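You operate a simulated robot arm through the tools that you are given. There is no shell and no other tool. Be economical: measure what you need, move in short steps, check, and stop when the job is done.

Carry out the task below with a simulated robot arm. There is one attempt and no reset: what you move stays moved.

JOB
Take the green tee and leave it on the top of the pale bench. Shut the wash bench drawer. Put the green nut on the top of the low steel bench. Push the drawer of the store bench shut. Take the orange can from the top of the white bench and put it in the inside of the steel tray on the store bench. Put the can that says "MIX" from the top of the white bench on the top of the side table and the can that says "base" on the upper deck of the blue trolley. Put the white filter labelled "72" from the top of the rear bench in the green good tray and the white filter that says "57" on the top of the white bench. The order is free. Set down upright: orange can, can, white filter.

It is judged by the outcome, as a careful person would: the job done as asked, and still so three seconds after it is handed in. It fails if anything else is knocked over, pushed out of place, dropped, spilled or broken.

ROBOT AND FRAMES
A 5-joint arm with a two-finger parallel gripper on a trunk, on a base that drives. Base frame: it is fixed to the floor where the robot stands at the start and does not move with it; the origin is under the middle of the robot, x ahead of it, y to its left, z up; the surface under the hand at the start is at about z = 900. Readings come in mm, rad, newtons and seconds.
It reaches about 1134 mm from its shoulder. Its first joint turns from -2.601 to 2.601 rad. Places, roughly: drawer of the store bench [-9000, -6500, 800]; green good tray (18x15 cm) [-12080, -9540, 900]; green nut (5x6x4 cm) [-1700, -3500, 900]; green tee (16x10x6 cm) [900, 0, 900]; grey can, teal can, white can [-12000, -9250, 1000]; inside of the steel tray on the store bench (26x20 [-9100, -6360, 900]; orange can (7x7x10 cm) [-11100, -8400, 900]; top of the low steel bench [-4600, -6700, 800]; top of the pale bench [600, -1700, 900]; top of the side table [-10100, -12100, 700]; top of the white bench [-12000, -9200, 900]; upper deck of the blue trolley [-8800, -6100, 800]; wash bench drawer [-1700, -3500, 800]; white filter [-11750, -12000, 1000]. Payload 1.57 kg.
The tool frame sits at the grasp point between the pads (the TCP): z along the fingers, y along the line on which they close. The tips reach 30 mm beyond it. Largest opening 110 mm; finger width 24, thickness 12; the body of the gripper, 48 by 112 mm, starts 78 mm behind the TCP.
Orientation is that of the tool frame in the base frame, as a unit quaternion [w, x, y, z]. With the fingers straight down and closing along the base's y, the tool's x points along the base's -x, its y along +y and its z along -z.

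CONTROLS
- The arm moves only by the tool drive_tool. Its argument "increments" is a list of rows, each an object of numbers (a shift or turn left out is 0, a gripper value left out holds the last): "fingers": the finger opening in mm, from 0 to 110; "x", "y", "z": the shift along the base's x, y, z in mm; "wx", "wy", "wz": the turn, a rotation vector about the base's x, y, z in rad. In form: [{"fingers": .., "x": .., "y": .., "z": .., "wx": .., "wy": .., "wz": ..}, ...]. A call has 1 to 12 rows; each row shifts and turns the commanded pose from where the row before left it. A row lasts 0.2 s, in which the tool goes at most 50 mm and 0.15 rad; a call with a longer step from one row to the next is refused whole, and so is a gripper value outside its range. Where a pose cannot be reached the arm comes as near as it can. A force on the tool above 40 N (or 10 N above the force at the start of the call, whichever is more), or a blocked arm, ends the call early, and 0.2 s more pass. The fingers move at their own pace (about 72 mm/s each) and stop on an object; they squeeze with about 32 N. The grip force told is the motor's: it shows also when the fingers shut on nothing. Time passes only in rows, and 0.2 s behind the last, so rows that do not move let the fingers close. The reply holds the time, the measured pose of the TCP, the force on the tool along the base axes, the opening and the grip force, in the units named above and with some noise, with the torque about the TCP (base axes, N m) and any sound that the robot's microphone picked up.
- Cameras (640 x 400 px; columns grow to the right, rows downward): "scene" is now at [30.6, 202.4, 1886.7]; the picture's right is [-0.03, -1.00, 0.00], its down [-0.73, 0.02, -0.68] and it looks along [0.68, -0.02, -0.73] (base axes); focal length 259 px, centre (320, 200). "wrist" rides on the gripper at [70, 16, -141] in the tool frame; the picture's right is [-0.23, 0.97, 0.00], its down [-0.86, -0.20, -0.48] and it looks along [-0.47, -0.11, 0.88] (tool axes); focal length 222 px, centre (320, 200). There is no depth. A picture from a camera that has moved, and an enlarged one, comes with that camera's place and axes in the base frame and with its lens. The place of the scene camera against the robot may be out by one fixed shift of up to 25 mm in any direction.
- capture(camera): a new picture of that camera. It takes no simulated time.
- slide_trunk(by): slides the trunk up (or, below 0, down) by that many mm; the arm and the scene camera ride with it, the base frame stays. It gives what a move gives, with no picture.
- roll_base(legs): drives the robot by 1 to 6 legs, each [ahead, turn to the left] in mm and rad, along the robot's own axes; the way and the turn of a leg run together, so that a leg with both is an arc; at most 1500 mm and 3.142 rad a leg. The arm and the cameras ride along, it lands a little off, and it stops where it bumps. It gives what a move gives.
- turn_head(pan, tilt): turns the head with the scene camera to pan (to the left, within 2.705 rad either way) and tilt (down, from -0.506 to 1.204), counted from straight ahead of the robot. It gives what a move gives.
- zoom(camera, box): a new picture of the part [left, top, right, bottom] of that camera's present view, enlarged. It takes no simulated time.
- close_job(): hands the job in; it is judged then, once.

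Go step by step. Nothing tells you exact positions but the pictures and the camera data: compare them with the known pose of the tool, close in by small moves and look again before you grip or let go. The budget is 483 turns and 236 pictures, counting those below and the enlarged ones. Unless the task says otherwise, let go and move clear before handing in, and close with one line.

The tools are called after "Emit:" as name(argument=value, ...) on one line, values as JSON. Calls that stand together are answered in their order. drive_tool: Moves the arm, as the interface text tells. Its arguments: {"type":"object","properties":{"increments":{"type":"array"}},"required":["increments"]} The other tools are called the same way: slide_trunk (by) slides the trunk up or down; roll_base (legs) drives the base; turn_head (pan, tilt) turns the head that bears the scene camera; capture (camera) takes a picture; zoom (camera, box) takes an enlarged picture of a part of a camera's view; close_job () hands the job in.

At the start:

```text
time: 0.0
ee_pos: [593.0, 233.5, 1181.4]
ee_rot: [0.001, 0.004, 1.0, -0.001]
wrist_force: [-0.9, -0.5, 0.7]
torque: [0.0, -0.02, -0.02]
gripper_width: 109.6
grasp_force: 0.1
trunk travel left (down, up): [-915.0, 55.0]
robot x, y, heading: [-2.7, 21.3, 0.001]
head pan, tilt: [-0.026, 0.824]
```

scene: 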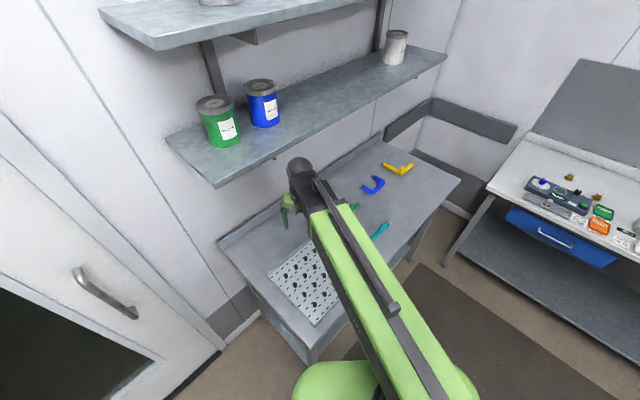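
wrist: 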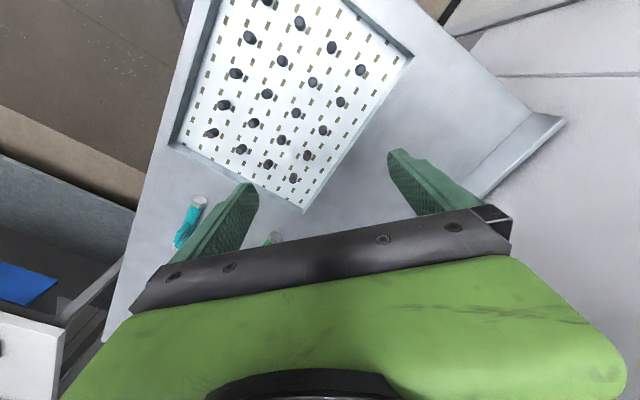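

I see the first bench with a peg sheet, coloured fittings and a shelf above; the arm covers part of it. I'll take a closer look for the green tee.

Emit:
zoom(camera="scene", box=[220, 130, 480, 300])

Emit:
capture(camera="wrist")

```text
2.35 times, centred on (350, 215) of scene
camera zoom: at [30.6, 202.4, 1886.7], right [-0.03, -1.0, 0.0], down [-0.73, 0.02, -0.68], along [0.68, -0.02, -0.73], focal length 608 px, centre (249, 165)
```

zoom: 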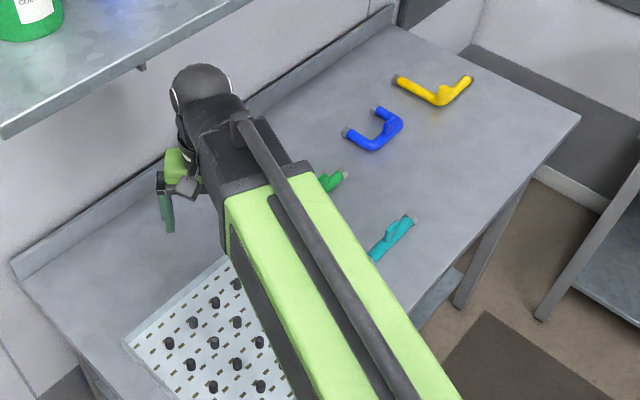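

```text
232 pictures are left
camera wrist: at [521.5, 248.2, 1321.9], right [0.24, 0.97, 0.0], down [0.85, -0.21, 0.48], along [0.47, -0.11, -0.88], focal length 222 px, centre (320, 200)
```

wrist: 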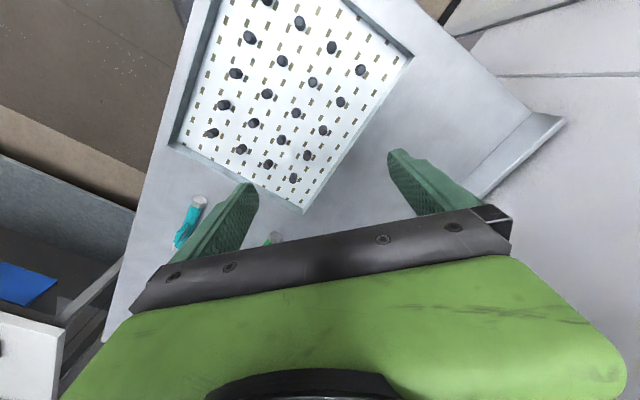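

The green tee shows only its tip at about (905, -20, 900) behind the arm. I'll swing the hand to the right to uncover it.

Emit:
drive_tool(increments=[{"y": -45}, {"y": -45}, {"y": -45}, {"y": -45}, {"y": -45}, {"y": -45}, {"y": -45}, {"y": -45}, {"y": -45}, {"y": -45}, {"y": -45}, {"y": -45}])

Emit:
zoom(camera="scene", box=[220, 130, 480, 300])

Emit:
capture(camera="wrist")

```text
time: 2.6
ee_pos: [592.1, -310.7, 1182.4]
ee_rot: [0.001, 0.003, 1.0, 0.0]
wrist_force: [0.1, -1.0, -0.4]
torque: [-0.02, 0.02, 0.01]
gripper_width: 110.0
grasp_force: 0.0
trunk travel left (down, up): [-915.0, 55.0]
robot x, y, heading: [-3.4, 21.2, 0.0]
head pan, tilt: [-0.026, 0.824]
```

```text
2.35 times, centred on (350, 215) of scene
camera zoom: at [30.7, 201.2, 1886.8], right [-0.03, -1.0, 0.0], down [-0.73, 0.02, -0.68], along [0.68, -0.02, -0.73], focal length 608 px, centre (249, 165)
```

zoom: 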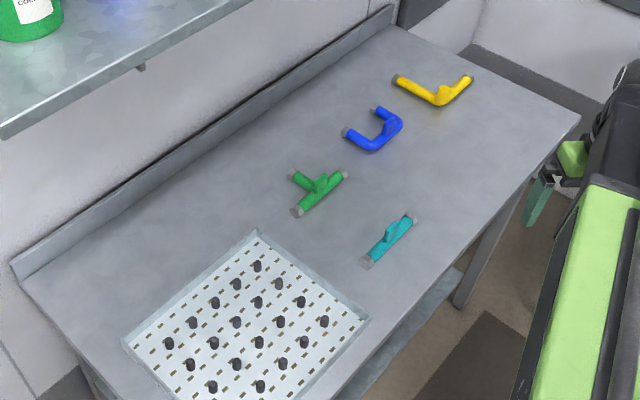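

```text
230 pictures are left
camera wrist: at [520.6, -294.6, 1321.6], right [0.23, 0.97, 0.0], down [0.85, -0.21, 0.48], along [0.47, -0.11, -0.88], focal length 222 px, centre (320, 200)
```

wrist: 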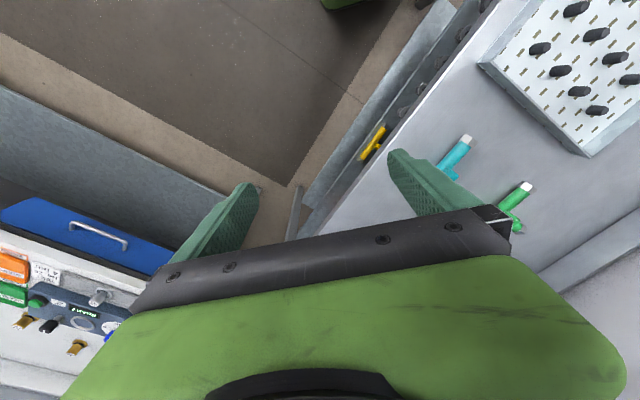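

The tee's run lies from about (900,-32) to (802,82), with its branch to (906,82). I'll go above it and turn the fingers to close across the run.

Emit:
drive_tool(increments=[{"x": 26, "y": 39, "z": -9, "wz": -0.0856}, {"x": 26, "y": 39, "z": -9, "wz": -0.0856}, {"x": 26, "y": 39, "z": -9, "wz": -0.0856}, {"x": 26, "y": 39, "z": -9, "wz": -0.0856}, {"x": 26, "y": 39, "z": -9, "wz": -0.0856}, {"x": 26, "y": 39, "z": -9, "wz": -0.0856}, {"x": 26, "y": 39, "z": -9, "wz": -0.0856}, {"x": 26, "y": 39, "z": -9, "wz": -0.0856}, {"x": 25, "y": 39, "z": -9, "wz": -0.0856}])

Emit:
capture(camera="wrist")

Emit:
capture(camera="scene")

```text
time: 4.6
ee_pos: [826.5, 44.4, 1181.5]
ee_rot: [0.0, 0.381, 0.925, 0.001]
wrist_force: [-0.4, -0.4, -0.2]
torque: [-0.03, -0.01, -0.01]
gripper_width: 110.1
grasp_force: 0.1
out of reach, approached as far as the arm can: row 1, 2, 3, 4, 5, 6, 7, 8, 9
trunk travel left (down, up): [-915.0, 55.0]
robot x, y, heading: [-1.7, 22.4, 0.004]
head pan, tilt: [-0.026, 0.824]
```

```text
229 pictures are left
camera wrist: at [787.8, 103.9, 1321.6], right [0.85, 0.53, 0.0], down [0.47, -0.74, 0.48], along [0.25, -0.41, -0.88], focal length 222 px, centre (320, 200)
```

wrist: 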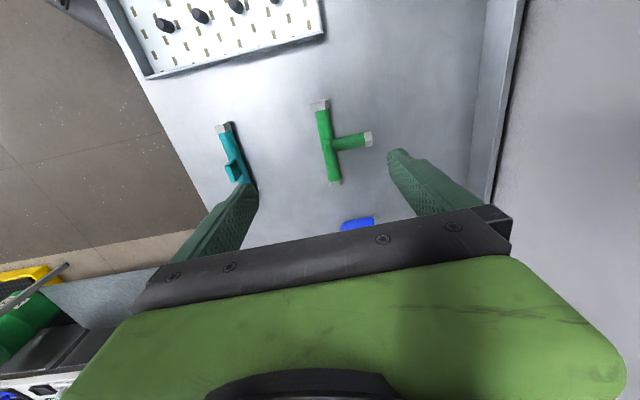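

```text
228 pictures are left
camera scene: at [31.3, 203.3, 1886.6], right [-0.03, -1.0, 0.0], down [-0.73, 0.02, -0.68], along [0.68, -0.02, -0.73], focal length 259 px, centre (320, 200)
```

scene: 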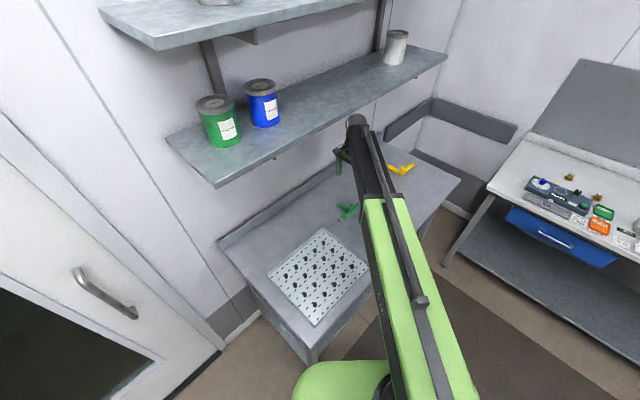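

The arm cannot lower the hand at this trunk height, so I'll lower the trunk in stages and look again at the tee (about (836,42) is my grip point).

Emit:
slide_trunk(by=-150)

Emit:
capture(camera="wrist")

Emit:
capture(camera="scene")

```text
time: 6.3
ee_pos: [826.9, 43.2, 1032.3]
ee_rot: [0.0, 0.379, 0.925, 0.001]
wrist_force: [0.2, -0.7, -0.3]
torque: [0.03, 0.01, -0.02]
gripper_width: 109.9
grasp_force: 0.1
trunk travel left (down, up): [-765.0, 205.0]
robot x, y, heading: [0.1, 20.9, -0.0]
head pan, tilt: [-0.026, 0.824]
```

```text
227 pictures are left
camera wrist: at [786.9, 102.8, 1171.9], right [0.85, 0.53, 0.0], down [0.47, -0.74, 0.48], along [0.26, -0.4, -0.88], focal length 222 px, centre (320, 200)
```

wrist: 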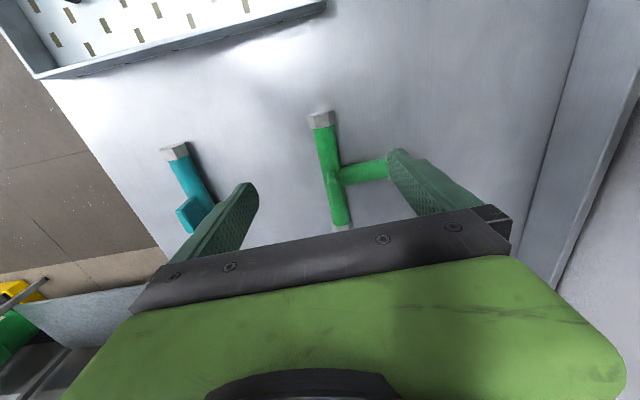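

```text
226 pictures are left
camera scene: at [30.7, 202.3, 1736.7], right [-0.03, -1.0, 0.0], down [-0.73, 0.02, -0.68], along [0.68, -0.02, -0.73], focal length 259 px, centre (320, 200)
```

scene: 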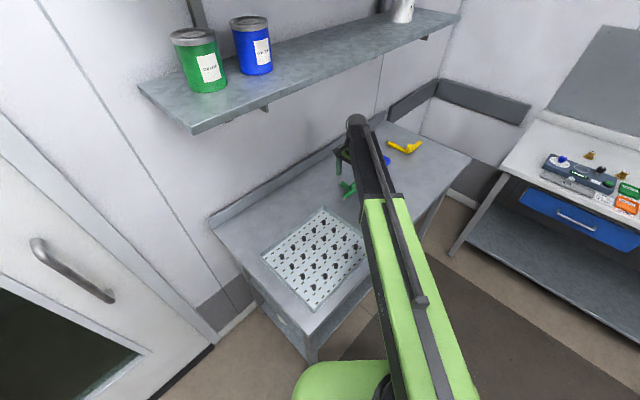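

The tee's centre is near (860,22) and the grip point (833,48) is almost under the hand. I'll align and lower.

Emit:
drive_tool(increments=[{"x": 6, "y": 4, "fingers": 80}, {}])

Emit:
slide_trunk(by=-70)

Emit:
capture(camera="wrist")

```text
time: 7.0
ee_pos: [831.7, 46.7, 1031.7]
ee_rot: [0.0, 0.38, 0.925, 0.0]
wrist_force: [-0.3, -0.3, -0.1]
torque: [0.01, -0.04, 0.0]
gripper_width: 80.0
grasp_force: 0.0
trunk travel left (down, up): [-765.0, 205.0]
robot x, y, heading: [1.5, 20.8, 0.003]
head pan, tilt: [-0.026, 0.824]
```

```text
time: 8.0
ee_pos: [831.9, 46.7, 961.6]
ee_rot: [0.0, 0.38, 0.925, 0.0]
wrist_force: [-0.5, -0.3, 0.2]
torque: [-0.01, 0.01, 0.01]
gripper_width: 79.9
grasp_force: 0.0
trunk travel left (down, up): [-695.0, 275.0]
robot x, y, heading: [0.1, 22.7, 0.005]
head pan, tilt: [-0.026, 0.824]
```

```text
225 pictures are left
camera wrist: at [793.2, 106.4, 1101.9], right [0.85, 0.53, 0.0], down [0.47, -0.74, 0.48], along [0.26, -0.4, -0.88], focal length 222 px, centre (320, 200)
```

wrist: 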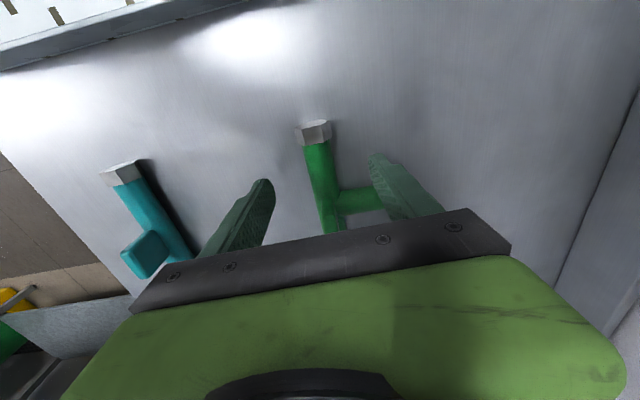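

Alignment looks good, with the run centred between the fingers and the branch clear of them. Lowering the rest and closing.

Emit:
slide_trunk(by=-25)

Emit:
drive_tool(increments=[{"fingers": 10}, {}, {}, {}, {}])

Emit:
capture(camera="wrist")

```text
time: 8.7
ee_pos: [832.8, 47.0, 936.4]
ee_rot: [0.0, 0.379, 0.925, 0.0]
wrist_force: [-0.7, -0.7, 1.0]
torque: [0.01, 0.0, 0.0]
gripper_width: 80.0
grasp_force: 0.2
trunk travel left (down, up): [-670.0, 300.0]
robot x, y, heading: [-1.5, 19.5, 0.003]
head pan, tilt: [-0.026, 0.824]
```

```text
time: 9.9
ee_pos: [832.2, 46.7, 936.1]
ee_rot: [0.0, 0.379, 0.925, 0.001]
wrist_force: [-0.2, 0.2, 0.1]
torque: [0.0, 0.01, -0.05]
gripper_width: 25.4
grasp_force: 31.9
trunk travel left (down, up): [-670.0, 300.0]
robot x, y, heading: [0.1, 18.9, 0.002]
head pan, tilt: [-0.026, 0.824]
```

```text
224 pictures are left
camera wrist: at [793.2, 106.4, 1076.9], right [0.85, 0.53, 0.0], down [0.47, -0.74, 0.48], along [0.26, -0.4, -0.88], focal length 222 px, centre (320, 200)
```

wrist: 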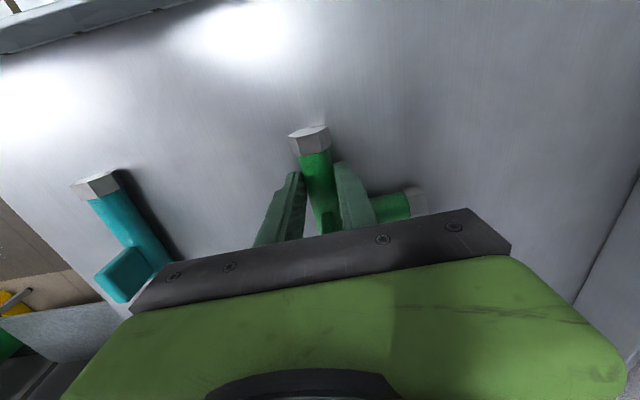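

The tee is gripped (25 mm). I'll lift it and look toward the pale bench.

Emit:
slide_trunk(by=250)

Emit:
drive_tool(increments=[{"x": -45}, {"x": -45}, {"x": -45}, {"x": -45}, {"x": -45}, {"x": -45}])

Emit:
turn_head(pan=-1.2, tilt=0.5)

Emit:
capture(camera="scene")

Emit:
capture(camera="wrist")

```text
time: 12.5
ee_pos: [832.8, 46.7, 1183.8]
ee_rot: [0.001, 0.38, 0.925, 0.0]
wrist_force: [0.0, 0.1, -2.1]
torque: [0.05, 0.06, 0.01]
gripper_width: 25.6
grasp_force: 31.8
trunk travel left (down, up): [-920.0, 50.0]
robot x, y, heading: [-0.6, 20.4, 0.002]
head pan, tilt: [-0.026, 0.824]
```

```text
time: 13.9
ee_pos: [571.1, 49.1, 1186.8]
ee_rot: [-0.002, 0.38, 0.925, 0.0]
wrist_force: [-0.6, -0.5, -2.0]
torque: [0.04, 0.11, 0.04]
gripper_width: 25.5
grasp_force: 32.0
out of reach, approached as far as the arm can: row 6
trunk travel left (down, up): [-920.0, 50.0]
robot x, y, heading: [1.3, 20.4, -0.002]
head pan, tilt: [-0.026, 0.824]
```

```text
time: 15.3
ee_pos: [572.3, 50.3, 1187.1]
ee_rot: [-0.001, 0.379, 0.925, 0.0]
wrist_force: [-0.3, 0.1, -2.4]
torque: [0.03, 0.05, -0.03]
gripper_width: 25.5
grasp_force: 31.9
trunk travel left (down, up): [-920.0, 50.0]
robot x, y, heading: [1.7, 22.5, -0.004]
head pan, tilt: [-1.201, 0.499]
```

```text
223 pictures are left
camera scene: at [-15.5, 119.6, 1919.5], right [-0.93, -0.36, 0.0], down [-0.17, 0.45, -0.88], along [0.32, -0.82, -0.48], focal length 259 px, centre (320, 200)
```

scene: 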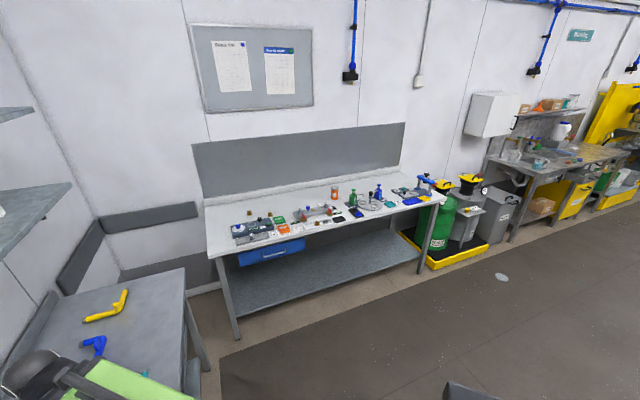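

```text
222 pictures are left
camera wrist: at [533.4, 109.9, 1326.9], right [0.85, 0.53, 0.0], down [0.47, -0.74, 0.48], along [0.25, -0.4, -0.88], focal length 222 px, centre (320, 200)
```

wrist: 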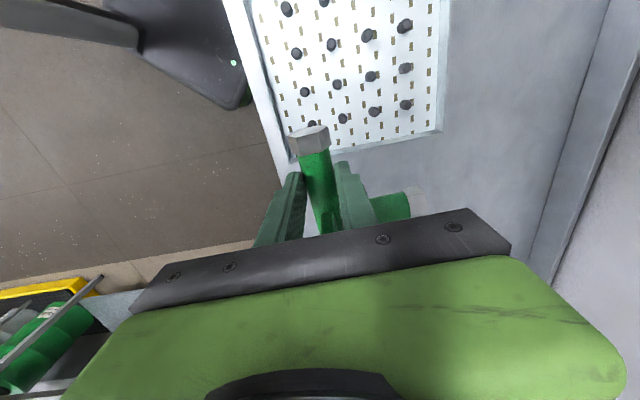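

The pale bench's front edge runs from about (1000,-750) to (-230,-1915). I'll zoom in to find a free spot on it.

Emit:
zoom(camera="scene", box=[200, 160, 460, 322])

Emit:
zoom(camera="scene", box=[400, 60, 640, 280])

```text
2.46 times, centred on (330, 241) of scene
camera zoom: at [-15.5, 119.6, 1919.5], right [-0.93, -0.36, 0.0], down [-0.17, 0.45, -0.88], along [0.32, -0.82, -0.48], focal length 636 px, centre (295, 99)
```

zoom: 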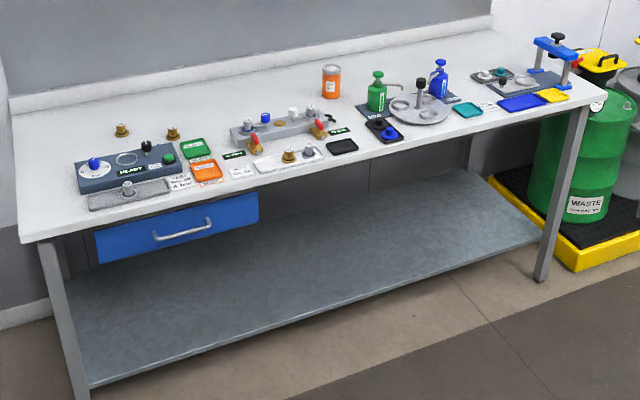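

```text
1.82 times, centred on (520, 170) of scene
camera zoom: at [-15.5, 119.6, 1919.5], right [-0.93, -0.36, 0.0], down [-0.17, 0.45, -0.88], along [0.32, -0.82, -0.48], focal length 470 px, centre (-44, 254)
```

zoom: 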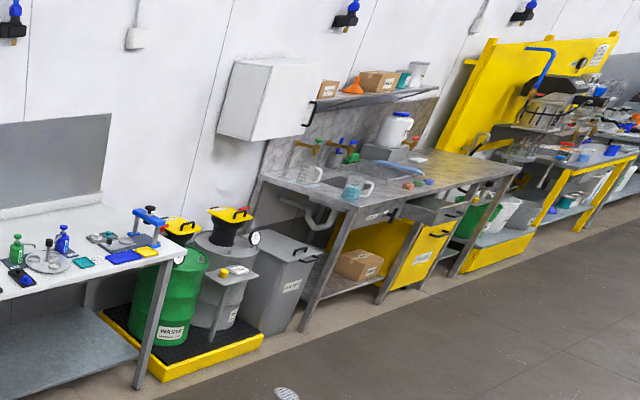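

The back-left area of the pale bench, around (1210,-1135), is free. I'll turn right and drive up in front of it.

Emit:
roll_base(legs=[[0, -0.83], [700, 0]])

Emit:
turn_head(pan=0.0, tilt=0.8)

Emit:
capture(camera="scene")

Emit:
capture(camera="wrist")

```text
time: 21.4
ee_pos: [879.6, -930.4, 1186.7]
ee_rot: [-0.001, 0.727, 0.687, 0.0]
wrist_force: [0.0, 0.3, -2.4]
torque: [0.08, 0.04, 0.0]
gripper_width: 25.5
grasp_force: 31.5
trunk travel left (down, up): [-920.0, 50.0]
robot x, y, heading: [479.1, -515.6, -0.844]
head pan, tilt: [-1.201, 0.499]
```

```text
time: 22.8
ee_pos: [879.9, -928.4, 1186.7]
ee_rot: [-0.001, 0.727, 0.687, 0.0]
wrist_force: [0.4, -0.6, -2.7]
torque: [0.12, 0.06, 0.03]
gripper_width: 25.3
grasp_force: 32.2
trunk travel left (down, up): [-920.0, 50.0]
robot x, y, heading: [478.9, -518.1, -0.843]
head pan, tilt: [0.0, 0.799]
```

```text
219 pictures are left
camera scene: at [628.5, -417.4, 1893.6], right [-0.75, -0.66, 0.0], down [-0.48, 0.54, -0.7], along [0.46, -0.52, -0.72], focal length 259 px, centre (320, 200)
```

scene: 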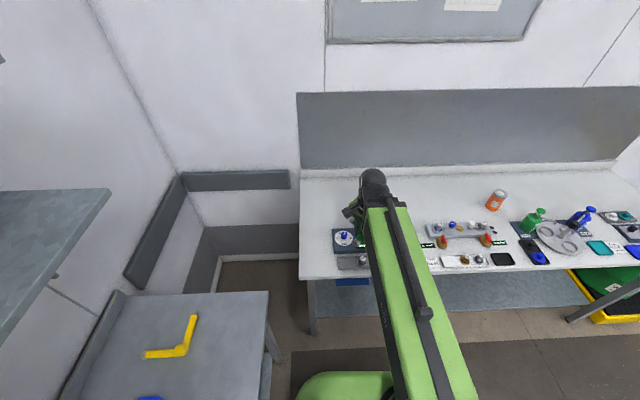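

```text
218 pictures are left
camera wrist: at [898.6, -861.9, 1326.9], right [0.96, -0.28, 0.0], down [-0.25, -0.84, 0.48], along [-0.14, -0.46, -0.88], focal length 222 px, centre (320, 200)
```

wrist: 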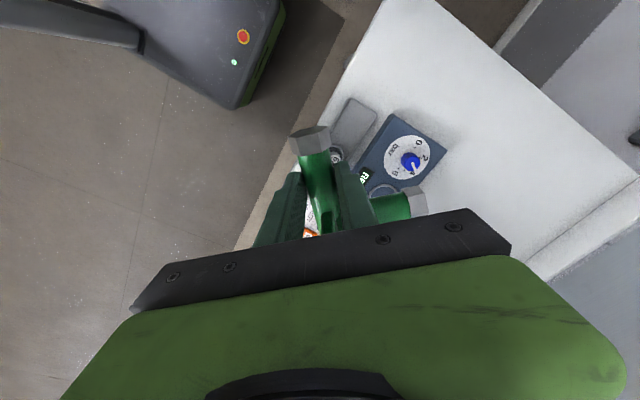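

Free area centre is about (1249,-1148). I'll drive a bit closer and extend over it.

Emit:
roll_base(legs=[[130, 0]])

Emit:
drive_tool(increments=[{"x": 40, "y": -17}, {"x": 40, "y": -17}, {"x": 40, "y": -17}, {"x": 40, "y": -17}, {"x": 40, "y": -17}, {"x": 40, "y": -17}, {"x": 40, "y": -17}])

Emit:
capture(camera="scene")

Emit:
capture(camera="wrist")

```text
time: 24.1
ee_pos: [967.3, -1028.3, 1185.0]
ee_rot: [-0.002, 0.727, 0.687, 0.0]
wrist_force: [0.2, -0.7, -1.1]
torque: [0.12, 0.04, -0.02]
gripper_width: 25.2
grasp_force: 31.9
trunk travel left (down, up): [-920.0, 50.0]
robot x, y, heading: [567.2, -612.8, -0.84]
head pan, tilt: [0.0, 0.799]
```

```text
time: 25.7
ee_pos: [1245.8, -1148.3, 1186.7]
ee_rot: [-0.002, 0.727, 0.686, 0.0]
wrist_force: [0.2, 0.4, -2.0]
torque: [0.12, 0.05, -0.01]
gripper_width: 25.5
grasp_force: 32.0
trunk travel left (down, up): [-920.0, 50.0]
robot x, y, heading: [569.8, -611.4, -0.839]
head pan, tilt: [0.0, 0.799]
```

```text
217 pictures are left
camera scene: at [715.4, -514.4, 1893.5], right [-0.75, -0.66, 0.0], down [-0.48, 0.54, -0.7], along [0.46, -0.52, -0.72], focal length 259 px, centre (320, 200)
```

scene: 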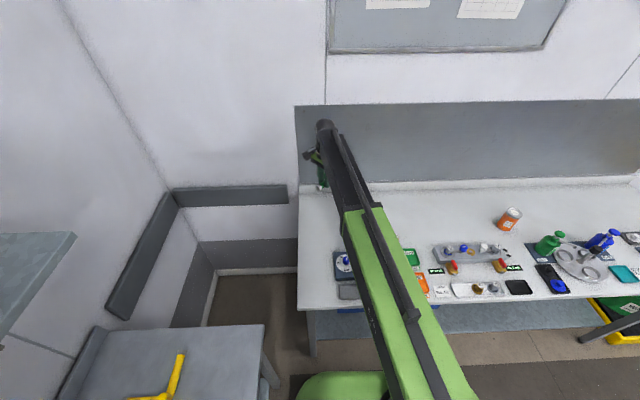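

```text
216 pictures are left
camera wrist: at [1264.8, -1080.0, 1326.2], right [0.96, -0.28, 0.0], down [-0.25, -0.84, 0.48], along [-0.14, -0.46, -0.88], focal length 222 px, centre (320, 200)
```

wrist: 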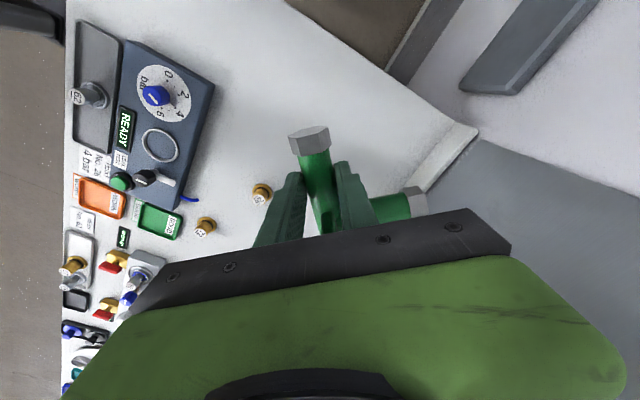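

The spot under the tee is clear of the brass fittings and the instrument. Lowering.

Emit:
slide_trunk(by=-230)

Emit:
capture(camera="wrist")

Emit:
capture(camera="scene")

```text
time: 28.1
ee_pos: [1244.7, -1146.6, 956.8]
ee_rot: [-0.002, 0.727, 0.687, 0.0]
wrist_force: [0.1, 1.1, -1.9]
torque: [0.05, 0.04, 0.0]
gripper_width: 25.1
grasp_force: 32.1
trunk travel left (down, up): [-690.0, 280.0]
robot x, y, heading: [567.9, -613.0, -0.844]
head pan, tilt: [0.0, 0.799]
```

```text
215 pictures are left
camera wrist: at [1263.4, -1079.2, 1096.9], right [0.96, -0.28, 0.0], down [-0.25, -0.84, 0.48], along [-0.14, -0.46, -0.88], focal length 222 px, centre (320, 200)
```

wrist: 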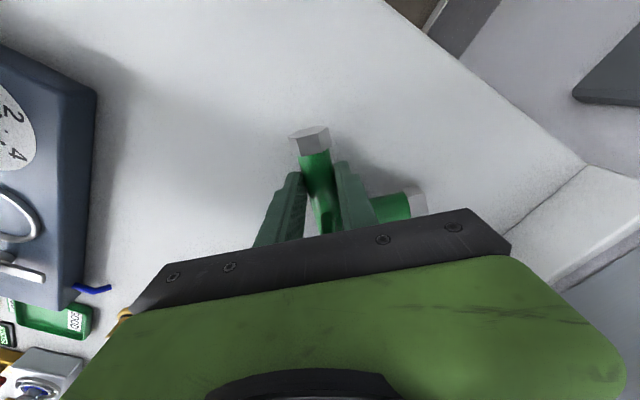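

```text
214 pictures are left
camera scene: at [714.3, -513.8, 1663.6], right [-0.75, -0.66, 0.0], down [-0.48, 0.54, -0.7], along [0.46, -0.52, -0.72], focal length 259 px, centre (320, 200)
```

scene: 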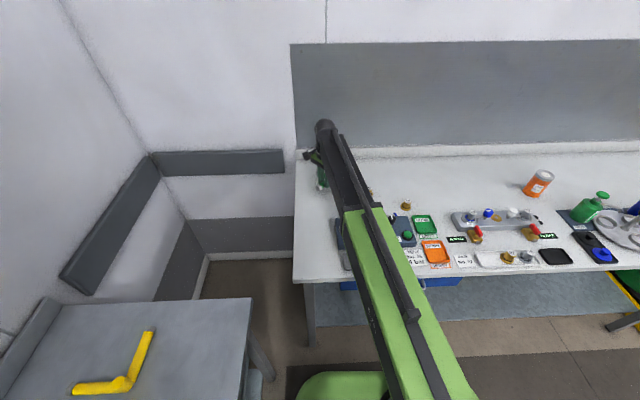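

Emit:
slide_trunk(by=-16)

Emit:
slide_trunk(by=-5)

Emit:
slide_trunk(by=-5)

```text
time: 28.8
ee_pos: [1243.5, -1146.2, 940.5]
ee_rot: [-0.001, 0.727, 0.687, 0.0]
wrist_force: [0.9, -0.2, -2.1]
torque: [0.13, 0.04, -0.02]
gripper_width: 25.5
grasp_force: 32.1
trunk travel left (down, up): [-674.0, 296.0]
robot x, y, heading: [564.1, -614.5, -0.851]
head pan, tilt: [0.0, 0.799]
```

```text
time: 29.3
ee_pos: [1244.0, -1146.3, 936.0]
ee_rot: [-0.001, 0.727, 0.687, -0.001]
wrist_force: [2.8, -2.0, 13.0]
torque: [-0.36, -0.03, 0.0]
gripper_width: 25.7
grasp_force: 31.8
trunk travel left (down, up): [-669.0, 301.0]
robot x, y, heading: [567.8, -611.6, -0.842]
head pan, tilt: [0.0, 0.799]
```

```text
time: 29.8
ee_pos: [1244.0, -1145.6, 932.5]
ee_rot: [-0.001, 0.726, 0.687, 0.0]
wrist_force: [1.8, -0.3, 22.0]
torque: [-0.24, -0.11, 0.19]
gripper_width: 25.4
grasp_force: 32.4
trunk travel left (down, up): [-664.0, 306.0]
robot x, y, heading: [565.3, -616.5, -0.846]
head pan, tilt: [0.0, 0.799]
```

The tee is down on the bench (contact force). I'll open and rise.

Emit:
drive_tool(increments=[{"fingers": 60}, {}, {}])

Emit:
slide_trunk(by=240)

Emit:
capture(camera="wrist")

```text
time: 30.6
ee_pos: [1243.5, -1146.6, 931.2]
ee_rot: [-0.001, 0.726, 0.687, 0.0]
wrist_force: [-0.1, -0.1, 0.1]
torque: [0.0, 0.0, 0.02]
gripper_width: 59.9
grasp_force: 0.2
trunk travel left (down, up): [-664.0, 306.0]
robot x, y, heading: [568.0, -610.0, -0.846]
head pan, tilt: [0.0, 0.799]
```

```text
time: 33.1
ee_pos: [1244.1, -1146.1, 1171.9]
ee_rot: [-0.001, 0.727, 0.687, 0.0]
wrist_force: [0.2, -1.4, -0.2]
torque: [-0.01, 0.03, 0.01]
gripper_width: 60.2
grasp_force: 0.0
trunk travel left (down, up): [-904.0, 66.0]
robot x, y, heading: [567.5, -612.3, -0.846]
head pan, tilt: [0.0, 0.799]
```

```text
213 pictures are left
camera wrist: at [1263.4, -1079.1, 1310.9], right [0.96, -0.28, 0.0], down [-0.25, -0.84, 0.48], along [-0.14, -0.46, -0.88], focal length 222 px, centre (320, 200)
```

wrist: 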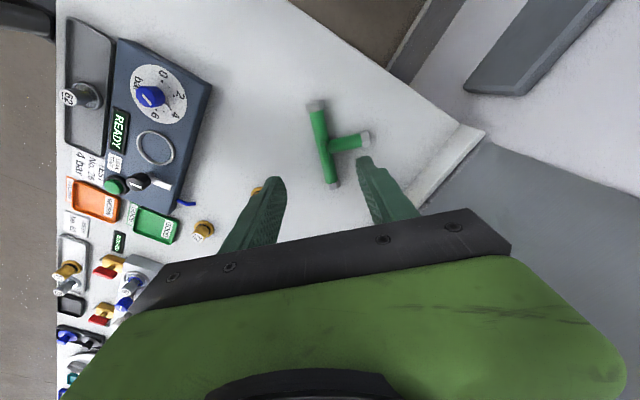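

The tee lies well on the pale bench. Next I retract, back off and drive along the wall toward the wash bench.

Emit:
drive_tool(increments=[{"x": -35, "y": 28}, {"x": -35, "y": 28}, {"x": -35, "y": 28}, {"x": -35, "y": 28}, {"x": -35, "y": 28}, {"x": -35, "y": 28}, {"x": -20, "y": 16}])

Emit:
roll_base(legs=[[-330, 0], [0, -1.53], [1000, 0]])

Emit:
turn_head(pan=0.4, tilt=0.35)

Emit:
capture(camera="scene")

```text
time: 34.7
ee_pos: [1018.2, -964.6, 1171.6]
ee_rot: [-0.003, 0.726, 0.687, 0.001]
wrist_force: [-0.5, 0.3, -0.1]
torque: [0.0, -0.03, 0.01]
gripper_width: 60.0
grasp_force: 0.1
out of reach, approached as far as the arm can: row 5, 7
trunk travel left (down, up): [-904.0, 66.0]
robot x, y, heading: [567.4, -613.9, -0.848]
head pan, tilt: [0.0, 0.799]
```

```text
time: 45.6
ee_pos: [-772.4, -1477.2, 1170.6]
ee_rot: [-0.002, 0.999, -0.036, 0.002]
wrist_force: [0.8, -0.3, 0.2]
torque: [0.03, 0.01, 0.02]
gripper_width: 59.9
grasp_force: 0.1
trunk travel left (down, up): [-904.0, 66.0]
robot x, y, heading: [-412.9, -1034.4, -2.433]
head pan, tilt: [0.0, 0.799]
```

```text
time: 46.5
ee_pos: [-771.7, -1476.0, 1170.7]
ee_rot: [-0.002, 0.999, -0.036, 0.002]
wrist_force: [-0.5, -0.3, 0.1]
torque: [0.0, -0.01, 0.03]
gripper_width: 59.8
grasp_force: 0.1
trunk travel left (down, up): [-904.0, 66.0]
robot x, y, heading: [-412.3, -1031.9, -2.428]
head pan, tilt: [0.4, 0.351]
```

```text
212 pictures are left
camera scene: at [-311.8, -1200.2, 1917.1], right [-0.9, 0.44, 0.0], down [0.15, 0.31, -0.94], along [-0.41, -0.84, -0.34], focal length 259 px, centre (320, 200)
```

scene: 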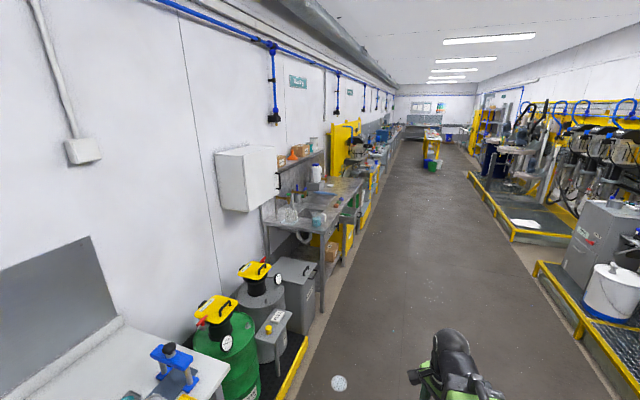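

The corridor ahead is clear. Driving on to in front of the wash bench.

Emit:
roll_base(legs=[[0, 0.06], [1500, 0], [700, 0]])

Emit:
turn_head(pan=1.4, tilt=0.55)

Emit:
capture(camera="scene")

```text
time: 57.7
ee_pos: [-2298.7, -3042.5, 1170.5]
ee_rot: [-0.002, 1.0, -0.005, 0.003]
wrist_force: [0.1, 0.2, 0.6]
torque: [0.05, -0.02, -0.01]
gripper_width: 59.9
grasp_force: 0.1
trunk travel left (down, up): [-904.0, 66.0]
robot x, y, heading: [-1968.7, -2575.4, -2.363]
head pan, tilt: [0.4, 0.351]
```

```text
time: 59.0
ee_pos: [-2297.5, -3041.9, 1170.2]
ee_rot: [-0.003, 1.0, -0.006, 0.002]
wrist_force: [0.2, -0.1, -0.7]
torque: [0.01, 0.0, -0.02]
gripper_width: 60.1
grasp_force: 0.1
trunk travel left (down, up): [-904.0, 66.0]
robot x, y, heading: [-1967.9, -2576.3, -2.366]
head pan, tilt: [1.4, 0.55]
```

```text
211 pictures are left
camera scene: at [-1768.6, -2725.9, 1899.0], right [-0.82, -0.57, 0.0], down [-0.3, 0.43, -0.85], along [0.48, -0.7, -0.52], focal length 259 px, centre (320, 200)
```

scene: 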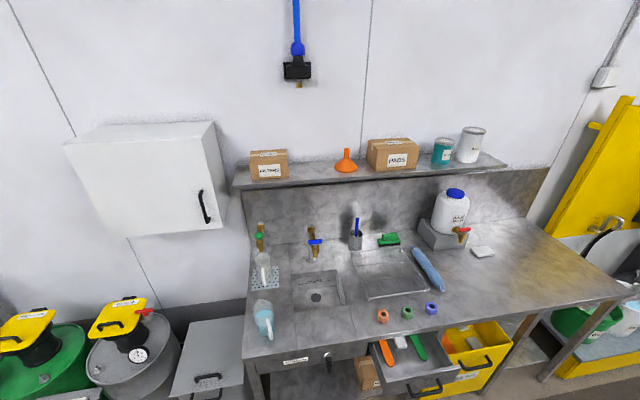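

The green nut is near (-1690,-3511) and the open drawer's handle near (-1859,-3331). I'll drive on about 440 mm and turn to face the bench.

Emit:
roll_base(legs=[[440, 0], [0, 1.57]])

Emit:
turn_head(pan=0.0, tilt=0.9)

Emit:
capture(camera="scene")

Emit:
capture(camera="wrist")

```text
time: 65.4
ee_pos: [-1825.0, -3227.4, 1171.9]
ee_rot: [-0.007, 0.72, 0.694, 0.0]
wrist_force: [-0.1, 0.2, -0.1]
torque: [0.0, -0.06, 0.0]
gripper_width: 60.2
grasp_force: 0.0
trunk travel left (down, up): [-904.0, 66.0]
robot x, y, heading: [-2253.0, -2855.6, -0.838]
head pan, tilt: [1.4, 0.55]
```

```text
time: 67.0
ee_pos: [-1822.2, -3228.9, 1170.2]
ee_rot: [-0.008, 0.72, 0.694, -0.001]
wrist_force: [0.5, 0.0, 0.4]
torque: [-0.01, 0.0, 0.01]
gripper_width: 59.8
grasp_force: 0.1
trunk travel left (down, up): [-904.0, 66.0]
robot x, y, heading: [-2253.7, -2852.7, -0.84]
head pan, tilt: [0.0, 0.901]
```

```text
210 pictures are left
camera scene: at [-2106.4, -2746.6, 1869.7], right [-0.74, -0.67, 0.0], down [-0.53, 0.58, -0.62], along [0.42, -0.46, -0.78], focal length 259 px, centre (320, 200)
```

scene: 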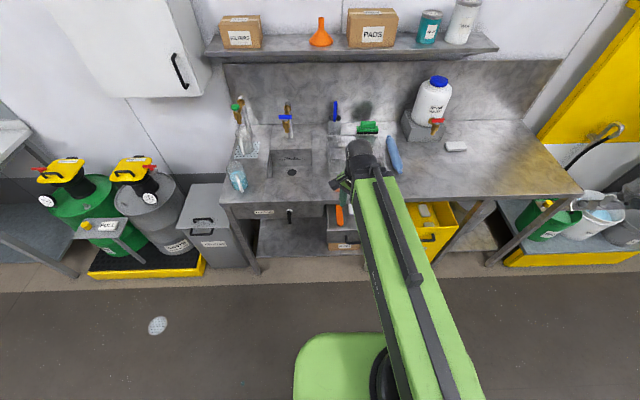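

```text
209 pictures are left
camera wrist: at [-1803.0, -3161.9, 1311.4], right [0.96, -0.26, -0.02], down [-0.22, -0.85, 0.47], along [-0.14, -0.45, -0.88], focal length 222 px, centre (320, 200)
```

wrist: 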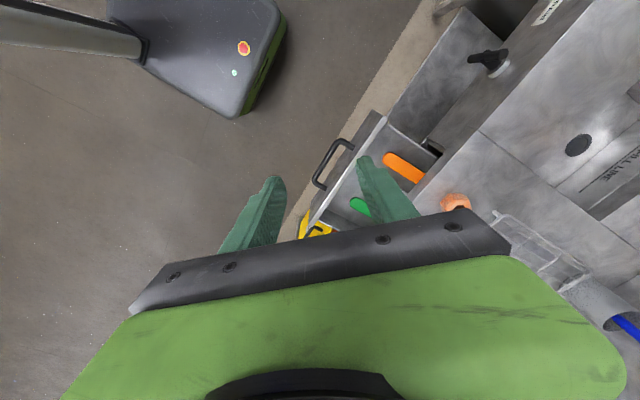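

The drawer handle is near (-1850,-3330, ~805). I'll back off 170 mm, close the fingers, turn the gripper so it closes along the bench, and lower to handle height.

Emit:
roll_base(legs=[[-170, 0.03]])

Emit:
drive_tool(increments=[{"fingers": 0, "wz": 0.134}, {"wz": 0.134}, {"wz": 0.134}, {"wz": 0.134}, {"wz": 0.134}, {"wz": 0.134}])

Emit:
slide_trunk(by=-240)

Emit:
capture(camera="wrist")

Emit:
capture(camera="scene")

```text
time: 68.4
ee_pos: [-1932.0, -3088.7, 1171.3]
ee_rot: [-0.007, 0.71, 0.704, -0.002]
wrist_force: [-0.1, 0.6, 0.1]
torque: [-0.06, -0.02, -0.04]
gripper_width: 60.3
grasp_force: 0.2
trunk travel left (down, up): [-904.0, 66.0]
robot x, y, heading: [-2367.4, -2723.1, -0.799]
head pan, tilt: [0.0, 0.901]
```

```text
time: 69.8
ee_pos: [-1931.1, -3091.5, 1170.3]
ee_rot: [-0.009, 0.377, 0.926, -0.004]
wrist_force: [-0.3, 0.0, -0.1]
torque: [0.0, 0.01, 0.0]
gripper_width: 0.0
grasp_force: 21.0
trunk travel left (down, up): [-904.0, 66.0]
robot x, y, heading: [-2366.1, -2720.0, -0.799]
head pan, tilt: [0.0, 0.901]
```

```text
time: 72.3
ee_pos: [-1929.9, -3091.1, 930.0]
ee_rot: [-0.009, 0.379, 0.925, -0.003]
wrist_force: [-0.7, 0.3, 0.1]
torque: [0.03, 0.01, 0.03]
gripper_width: 0.0
grasp_force: 21.4
trunk travel left (down, up): [-664.0, 306.0]
robot x, y, heading: [-2365.9, -2721.4, -0.797]
head pan, tilt: [0.0, 0.901]
```

```text
208 pictures are left
camera wrist: at [-1966.8, -3031.5, 1071.7], right [0.84, 0.54, -0.02], down [0.48, -0.74, 0.47], along [0.24, -0.4, -0.88], focal length 222 px, centre (320, 200)
```

wrist: 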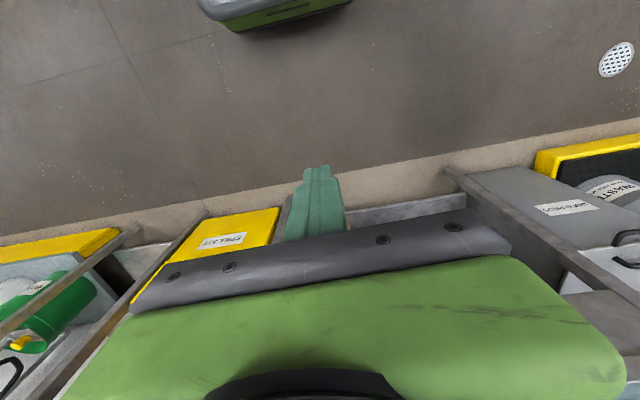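

```text
207 pictures are left
camera scene: at [-2225.9, -2613.0, 1629.7], right [-0.72, -0.7, 0.0], down [-0.55, 0.56, -0.62], along [0.43, -0.45, -0.78], focal length 259 px, centre (320, 200)
```

scene: 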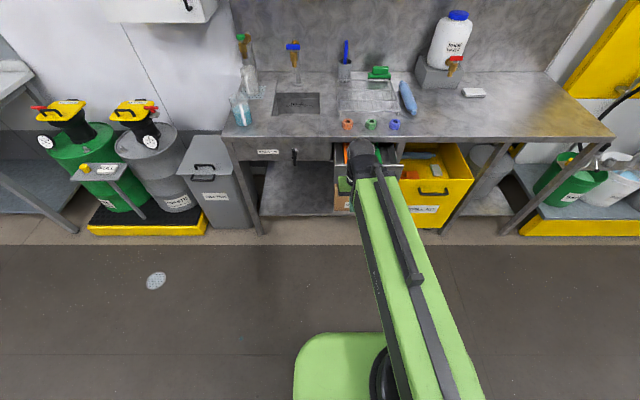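

The arm hides the drawer, so I'll swing the hand left a bit to view it.

Emit:
drive_tool(increments=[{"x": 34, "y": 33}, {"x": 34, "y": 33}, {"x": 34, "y": 33}, {"x": 34, "y": 33}, {"x": 34, "y": 33}])

Emit:
zoom(camera="scene", box=[220, 60, 500, 235])

```text
time: 73.5
ee_pos: [-1759.3, -2925.4, 930.4]
ee_rot: [-0.009, 0.378, 0.926, -0.004]
wrist_force: [-0.3, -0.6, 0.2]
torque: [0.02, 0.0, -0.01]
gripper_width: 0.0
grasp_force: 21.6
trunk travel left (down, up): [-664.0, 306.0]
robot x, y, heading: [-2365.4, -2725.0, -0.797]
head pan, tilt: [0.0, 0.901]
```

```text
2.29 times, centred on (360, 148) of scene
camera zoom: at [-2225.6, -2612.8, 1629.6], right [-0.72, -0.7, 0.0], down [-0.55, 0.56, -0.62], along [0.43, -0.45, -0.78], focal length 591 px, centre (229, 320)
```

zoom: 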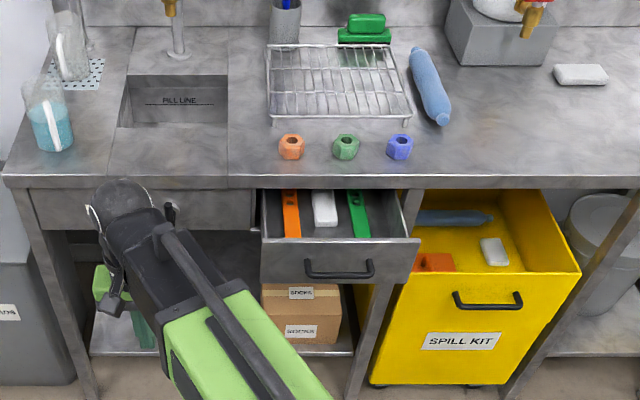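

The grey drawer is clear now: handle near z 805 with the front ~130 mm out. I'll line up at drawer centre and lower to handle height.

Emit:
drive_tool(increments=[{"x": -30, "y": -29}, {"x": -30, "y": -29}, {"x": -30, "y": -29}, {"x": -30, "y": -29}, {"x": -30, "y": -29}, {"x": -30, "y": -29}, {"x": -30, "y": -29}, {"x": -30, "y": -29}])

Emit:
slide_trunk(by=-115)

Emit:
capture(camera="wrist")

```text
time: 75.3
ee_pos: [-1997.8, -3160.9, 930.1]
ee_rot: [-0.01, 0.378, 0.926, -0.004]
wrist_force: [0.3, -0.4, -0.2]
torque: [-0.01, 0.01, 0.0]
gripper_width: 0.1
grasp_force: 21.6
trunk travel left (down, up): [-664.0, 306.0]
robot x, y, heading: [-2364.8, -2722.3, -0.799]
head pan, tilt: [0.0, 0.901]
```

```text
time: 76.8
ee_pos: [-1998.8, -3160.4, 816.2]
ee_rot: [-0.01, 0.378, 0.926, -0.003]
wrist_force: [0.1, -0.3, -0.2]
torque: [0.01, -0.01, 0.04]
gripper_width: 0.0
grasp_force: 21.2
trunk travel left (down, up): [-549.0, 421.0]
robot x, y, heading: [-2364.2, -2724.1, -0.795]
head pan, tilt: [0.0, 0.901]
```

```text
205 pictures are left
camera wrist: at [-2035.1, -3100.6, 956.8], right [0.84, 0.54, -0.02], down [0.48, -0.74, 0.47], along [0.24, -0.4, -0.88], focal length 222 px, centre (320, 200)
```

wrist: 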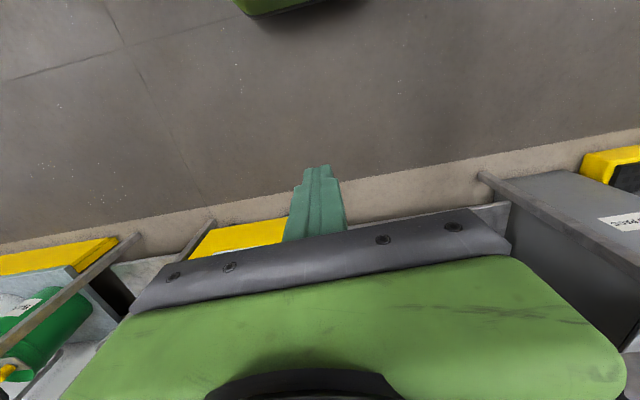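

Emit:
drive_tool(increments=[{"x": 17.4, "y": -18}, {"x": 17.4, "y": -18}, {"x": 17.4, "y": -18}, {"x": 17.4, "y": -18}, {"x": 17.4, "y": -18}, {"x": 17.4, "y": -18}])

Emit:
zoom(camera="scene", box=[220, 10, 540, 210])

Emit:
capture(camera="wrist")

```text
time: 78.2
ee_pos: [-1890.9, -3267.1, 814.4]
ee_rot: [-0.01, 0.378, 0.926, -0.004]
wrist_force: [-0.2, 0.0, -0.5]
torque: [0.01, 0.02, 0.02]
gripper_width: 0.2
grasp_force: 21.3
trunk travel left (down, up): [-549.0, 421.0]
robot x, y, heading: [-2366.5, -2723.1, -0.798]
head pan, tilt: [0.0, 0.901]
```

```text
2.00 times, centred on (380, 110) of scene
camera zoom: at [-2225.8, -2613.2, 1514.7], right [-0.72, -0.7, 0.0], down [-0.55, 0.56, -0.62], along [0.43, -0.45, -0.78], focal length 517 px, centre (200, 380)
```

zoom: 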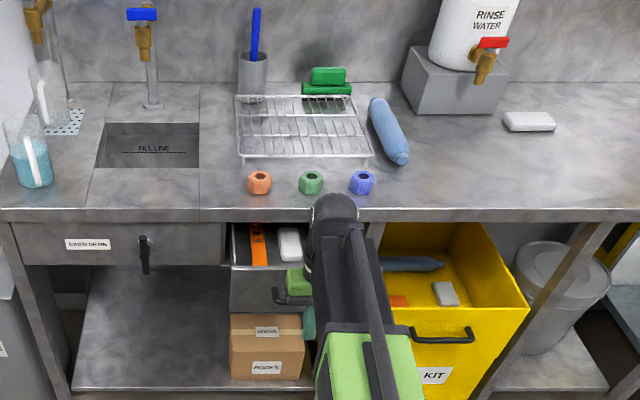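

```text
203 pictures are left
camera wrist: at [-1928.1, -3207.9, 956.7], right [0.84, 0.54, -0.02], down [0.48, -0.74, 0.47], along [0.24, -0.4, -0.88], focal length 222 px, centre (320, 200)
```

wrist: 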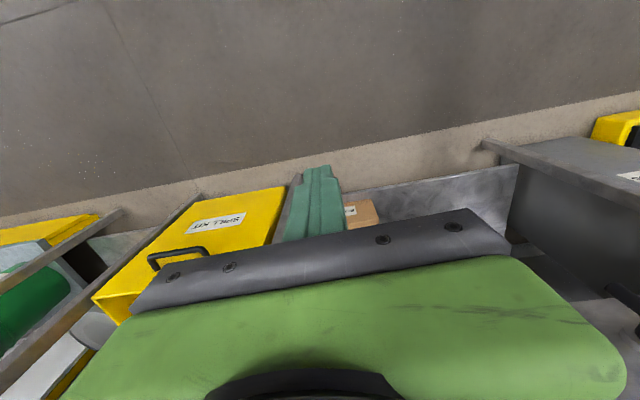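

The fingers are lined up with the handle. Pushing the drawer in.

Emit:
drive_tool(increments=[{"x": 10.4, "y": -10.8}, {"x": 10.4, "y": -10.8}, {"x": 10.4, "y": -10.8}, {"x": 10.4, "y": -10.8}, {"x": 10.4, "y": -10.8}, {"x": 10.4, "y": -10.8}, {"x": 10.4, "y": -10.8}, {"x": 10.4, "y": -10.8}, {"x": 10.4, "y": -10.8}, {"x": 10.4, "y": -10.8}])

Emit:
zoom(camera="scene", box=[220, 10, 540, 210])

```text
time: 80.4
ee_pos: [-1790.0, -3376.1, 815.5]
ee_rot: [-0.009, 0.378, 0.926, -0.004]
wrist_force: [-1.1, 0.6, -0.1]
torque: [0.02, 0.01, -0.02]
gripper_width: 0.0
grasp_force: 21.4
trunk travel left (down, up): [-549.0, 421.0]
robot x, y, heading: [-2362.5, -2723.0, -0.802]
head pan, tilt: [0.0, 0.901]
```

```text
2.00 times, centred on (380, 110) of scene
camera zoom: at [-2225.8, -2613.2, 1514.7], right [-0.72, -0.7, 0.0], down [-0.55, 0.56, -0.62], along [0.43, -0.45, -0.78], focal length 517 px, centre (200, 380)
```

zoom: 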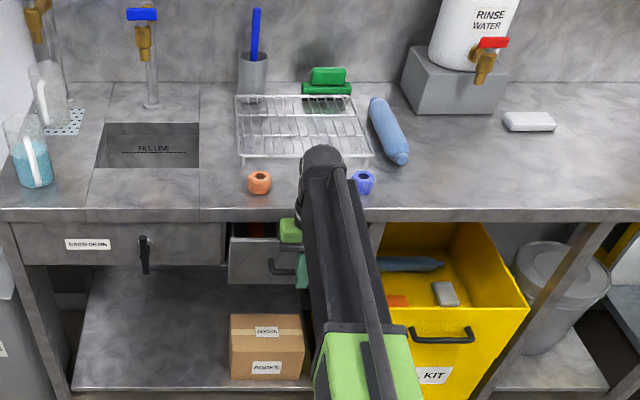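

Emit:
drive_tool(increments=[{"x": 5.6, "y": -5.8}, {"x": 5.6, "y": -5.8}, {"x": 5.6, "y": -5.8}, {"x": 5.6, "y": -5.8}, {"x": 5.6, "y": -5.8}])

Emit:
zoom(camera="scene", box=[300, 80, 420, 155])

```text
time: 81.6
ee_pos: [-1763.6, -3403.5, 816.2]
ee_rot: [-0.01, 0.377, 0.926, -0.003]
wrist_force: [0.6, 0.4, -0.5]
torque: [0.0, -0.01, 0.02]
gripper_width: 0.0
grasp_force: 21.3
trunk travel left (down, up): [-549.0, 421.0]
robot x, y, heading: [-2364.8, -2721.7, -0.798]
head pan, tilt: [0.0, 0.901]
```

```text
5.33 times, centred on (360, 118) of scene
camera zoom: at [-2225.8, -2613.1, 1514.7], right [-0.72, -0.7, 0.0], down [-0.55, 0.56, -0.62], along [0.43, -0.45, -0.78], focal length 1379 px, centre (107, 640)
```

zoom: 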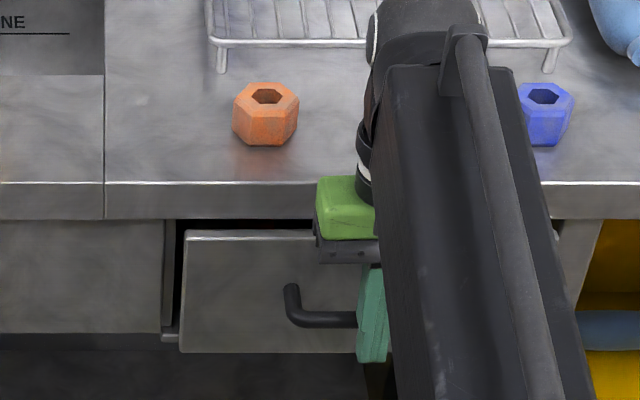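

About 20 mm remains. I'll raise the hand 16 mm so the gripper body clears the bench top, then push the rest.

Emit:
slide_trunk(by=18)

Emit:
drive_tool(increments=[{"x": 4.2, "y": -4.3}, {"x": 4.2, "y": -4.3}, {"x": 4.2, "y": -4.3}, {"x": 4.2, "y": -4.3}, {"x": 4.2, "y": -4.3}])

Emit:
zoom(camera="scene", box=[300, 80, 420, 155])

```text
time: 82.2
ee_pos: [-1763.3, -3405.4, 833.9]
ee_rot: [-0.011, 0.378, 0.926, -0.004]
wrist_force: [-0.9, -0.3, -0.7]
torque: [0.01, -0.02, 0.05]
gripper_width: 0.0
grasp_force: 21.3
trunk travel left (down, up): [-567.0, 403.0]
robot x, y, heading: [-2367.2, -2719.8, -0.801]
head pan, tilt: [0.0, 0.901]
```

```text
time: 83.5
ee_pos: [-1745.7, -3422.8, 834.0]
ee_rot: [-0.015, 0.378, 0.925, -0.002]
wrist_force: [-5.2, 5.2, -2.7]
torque: [0.17, 0.1, -0.01]
gripper_width: 0.1
grasp_force: 21.3
trunk travel left (down, up): [-567.0, 403.0]
robot x, y, heading: [-2366.9, -2719.9, -0.798]
head pan, tilt: [0.0, 0.901]
stopped in row 5: the force on the tool passed its limit at 42 N (the readings are from after the stop); the commanded pose is now the measured one
```

```text
5.33 times, centred on (360, 118) of scene
camera zoom: at [-2226.2, -2612.7, 1532.8], right [-0.72, -0.7, 0.0], down [-0.55, 0.56, -0.62], along [0.43, -0.45, -0.78], focal length 1379 px, centre (107, 640)
```

zoom: 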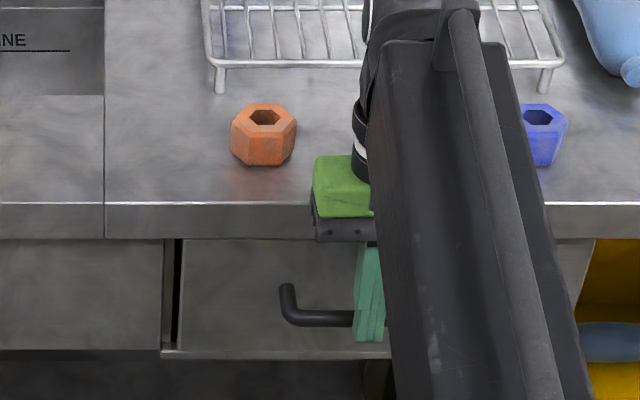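

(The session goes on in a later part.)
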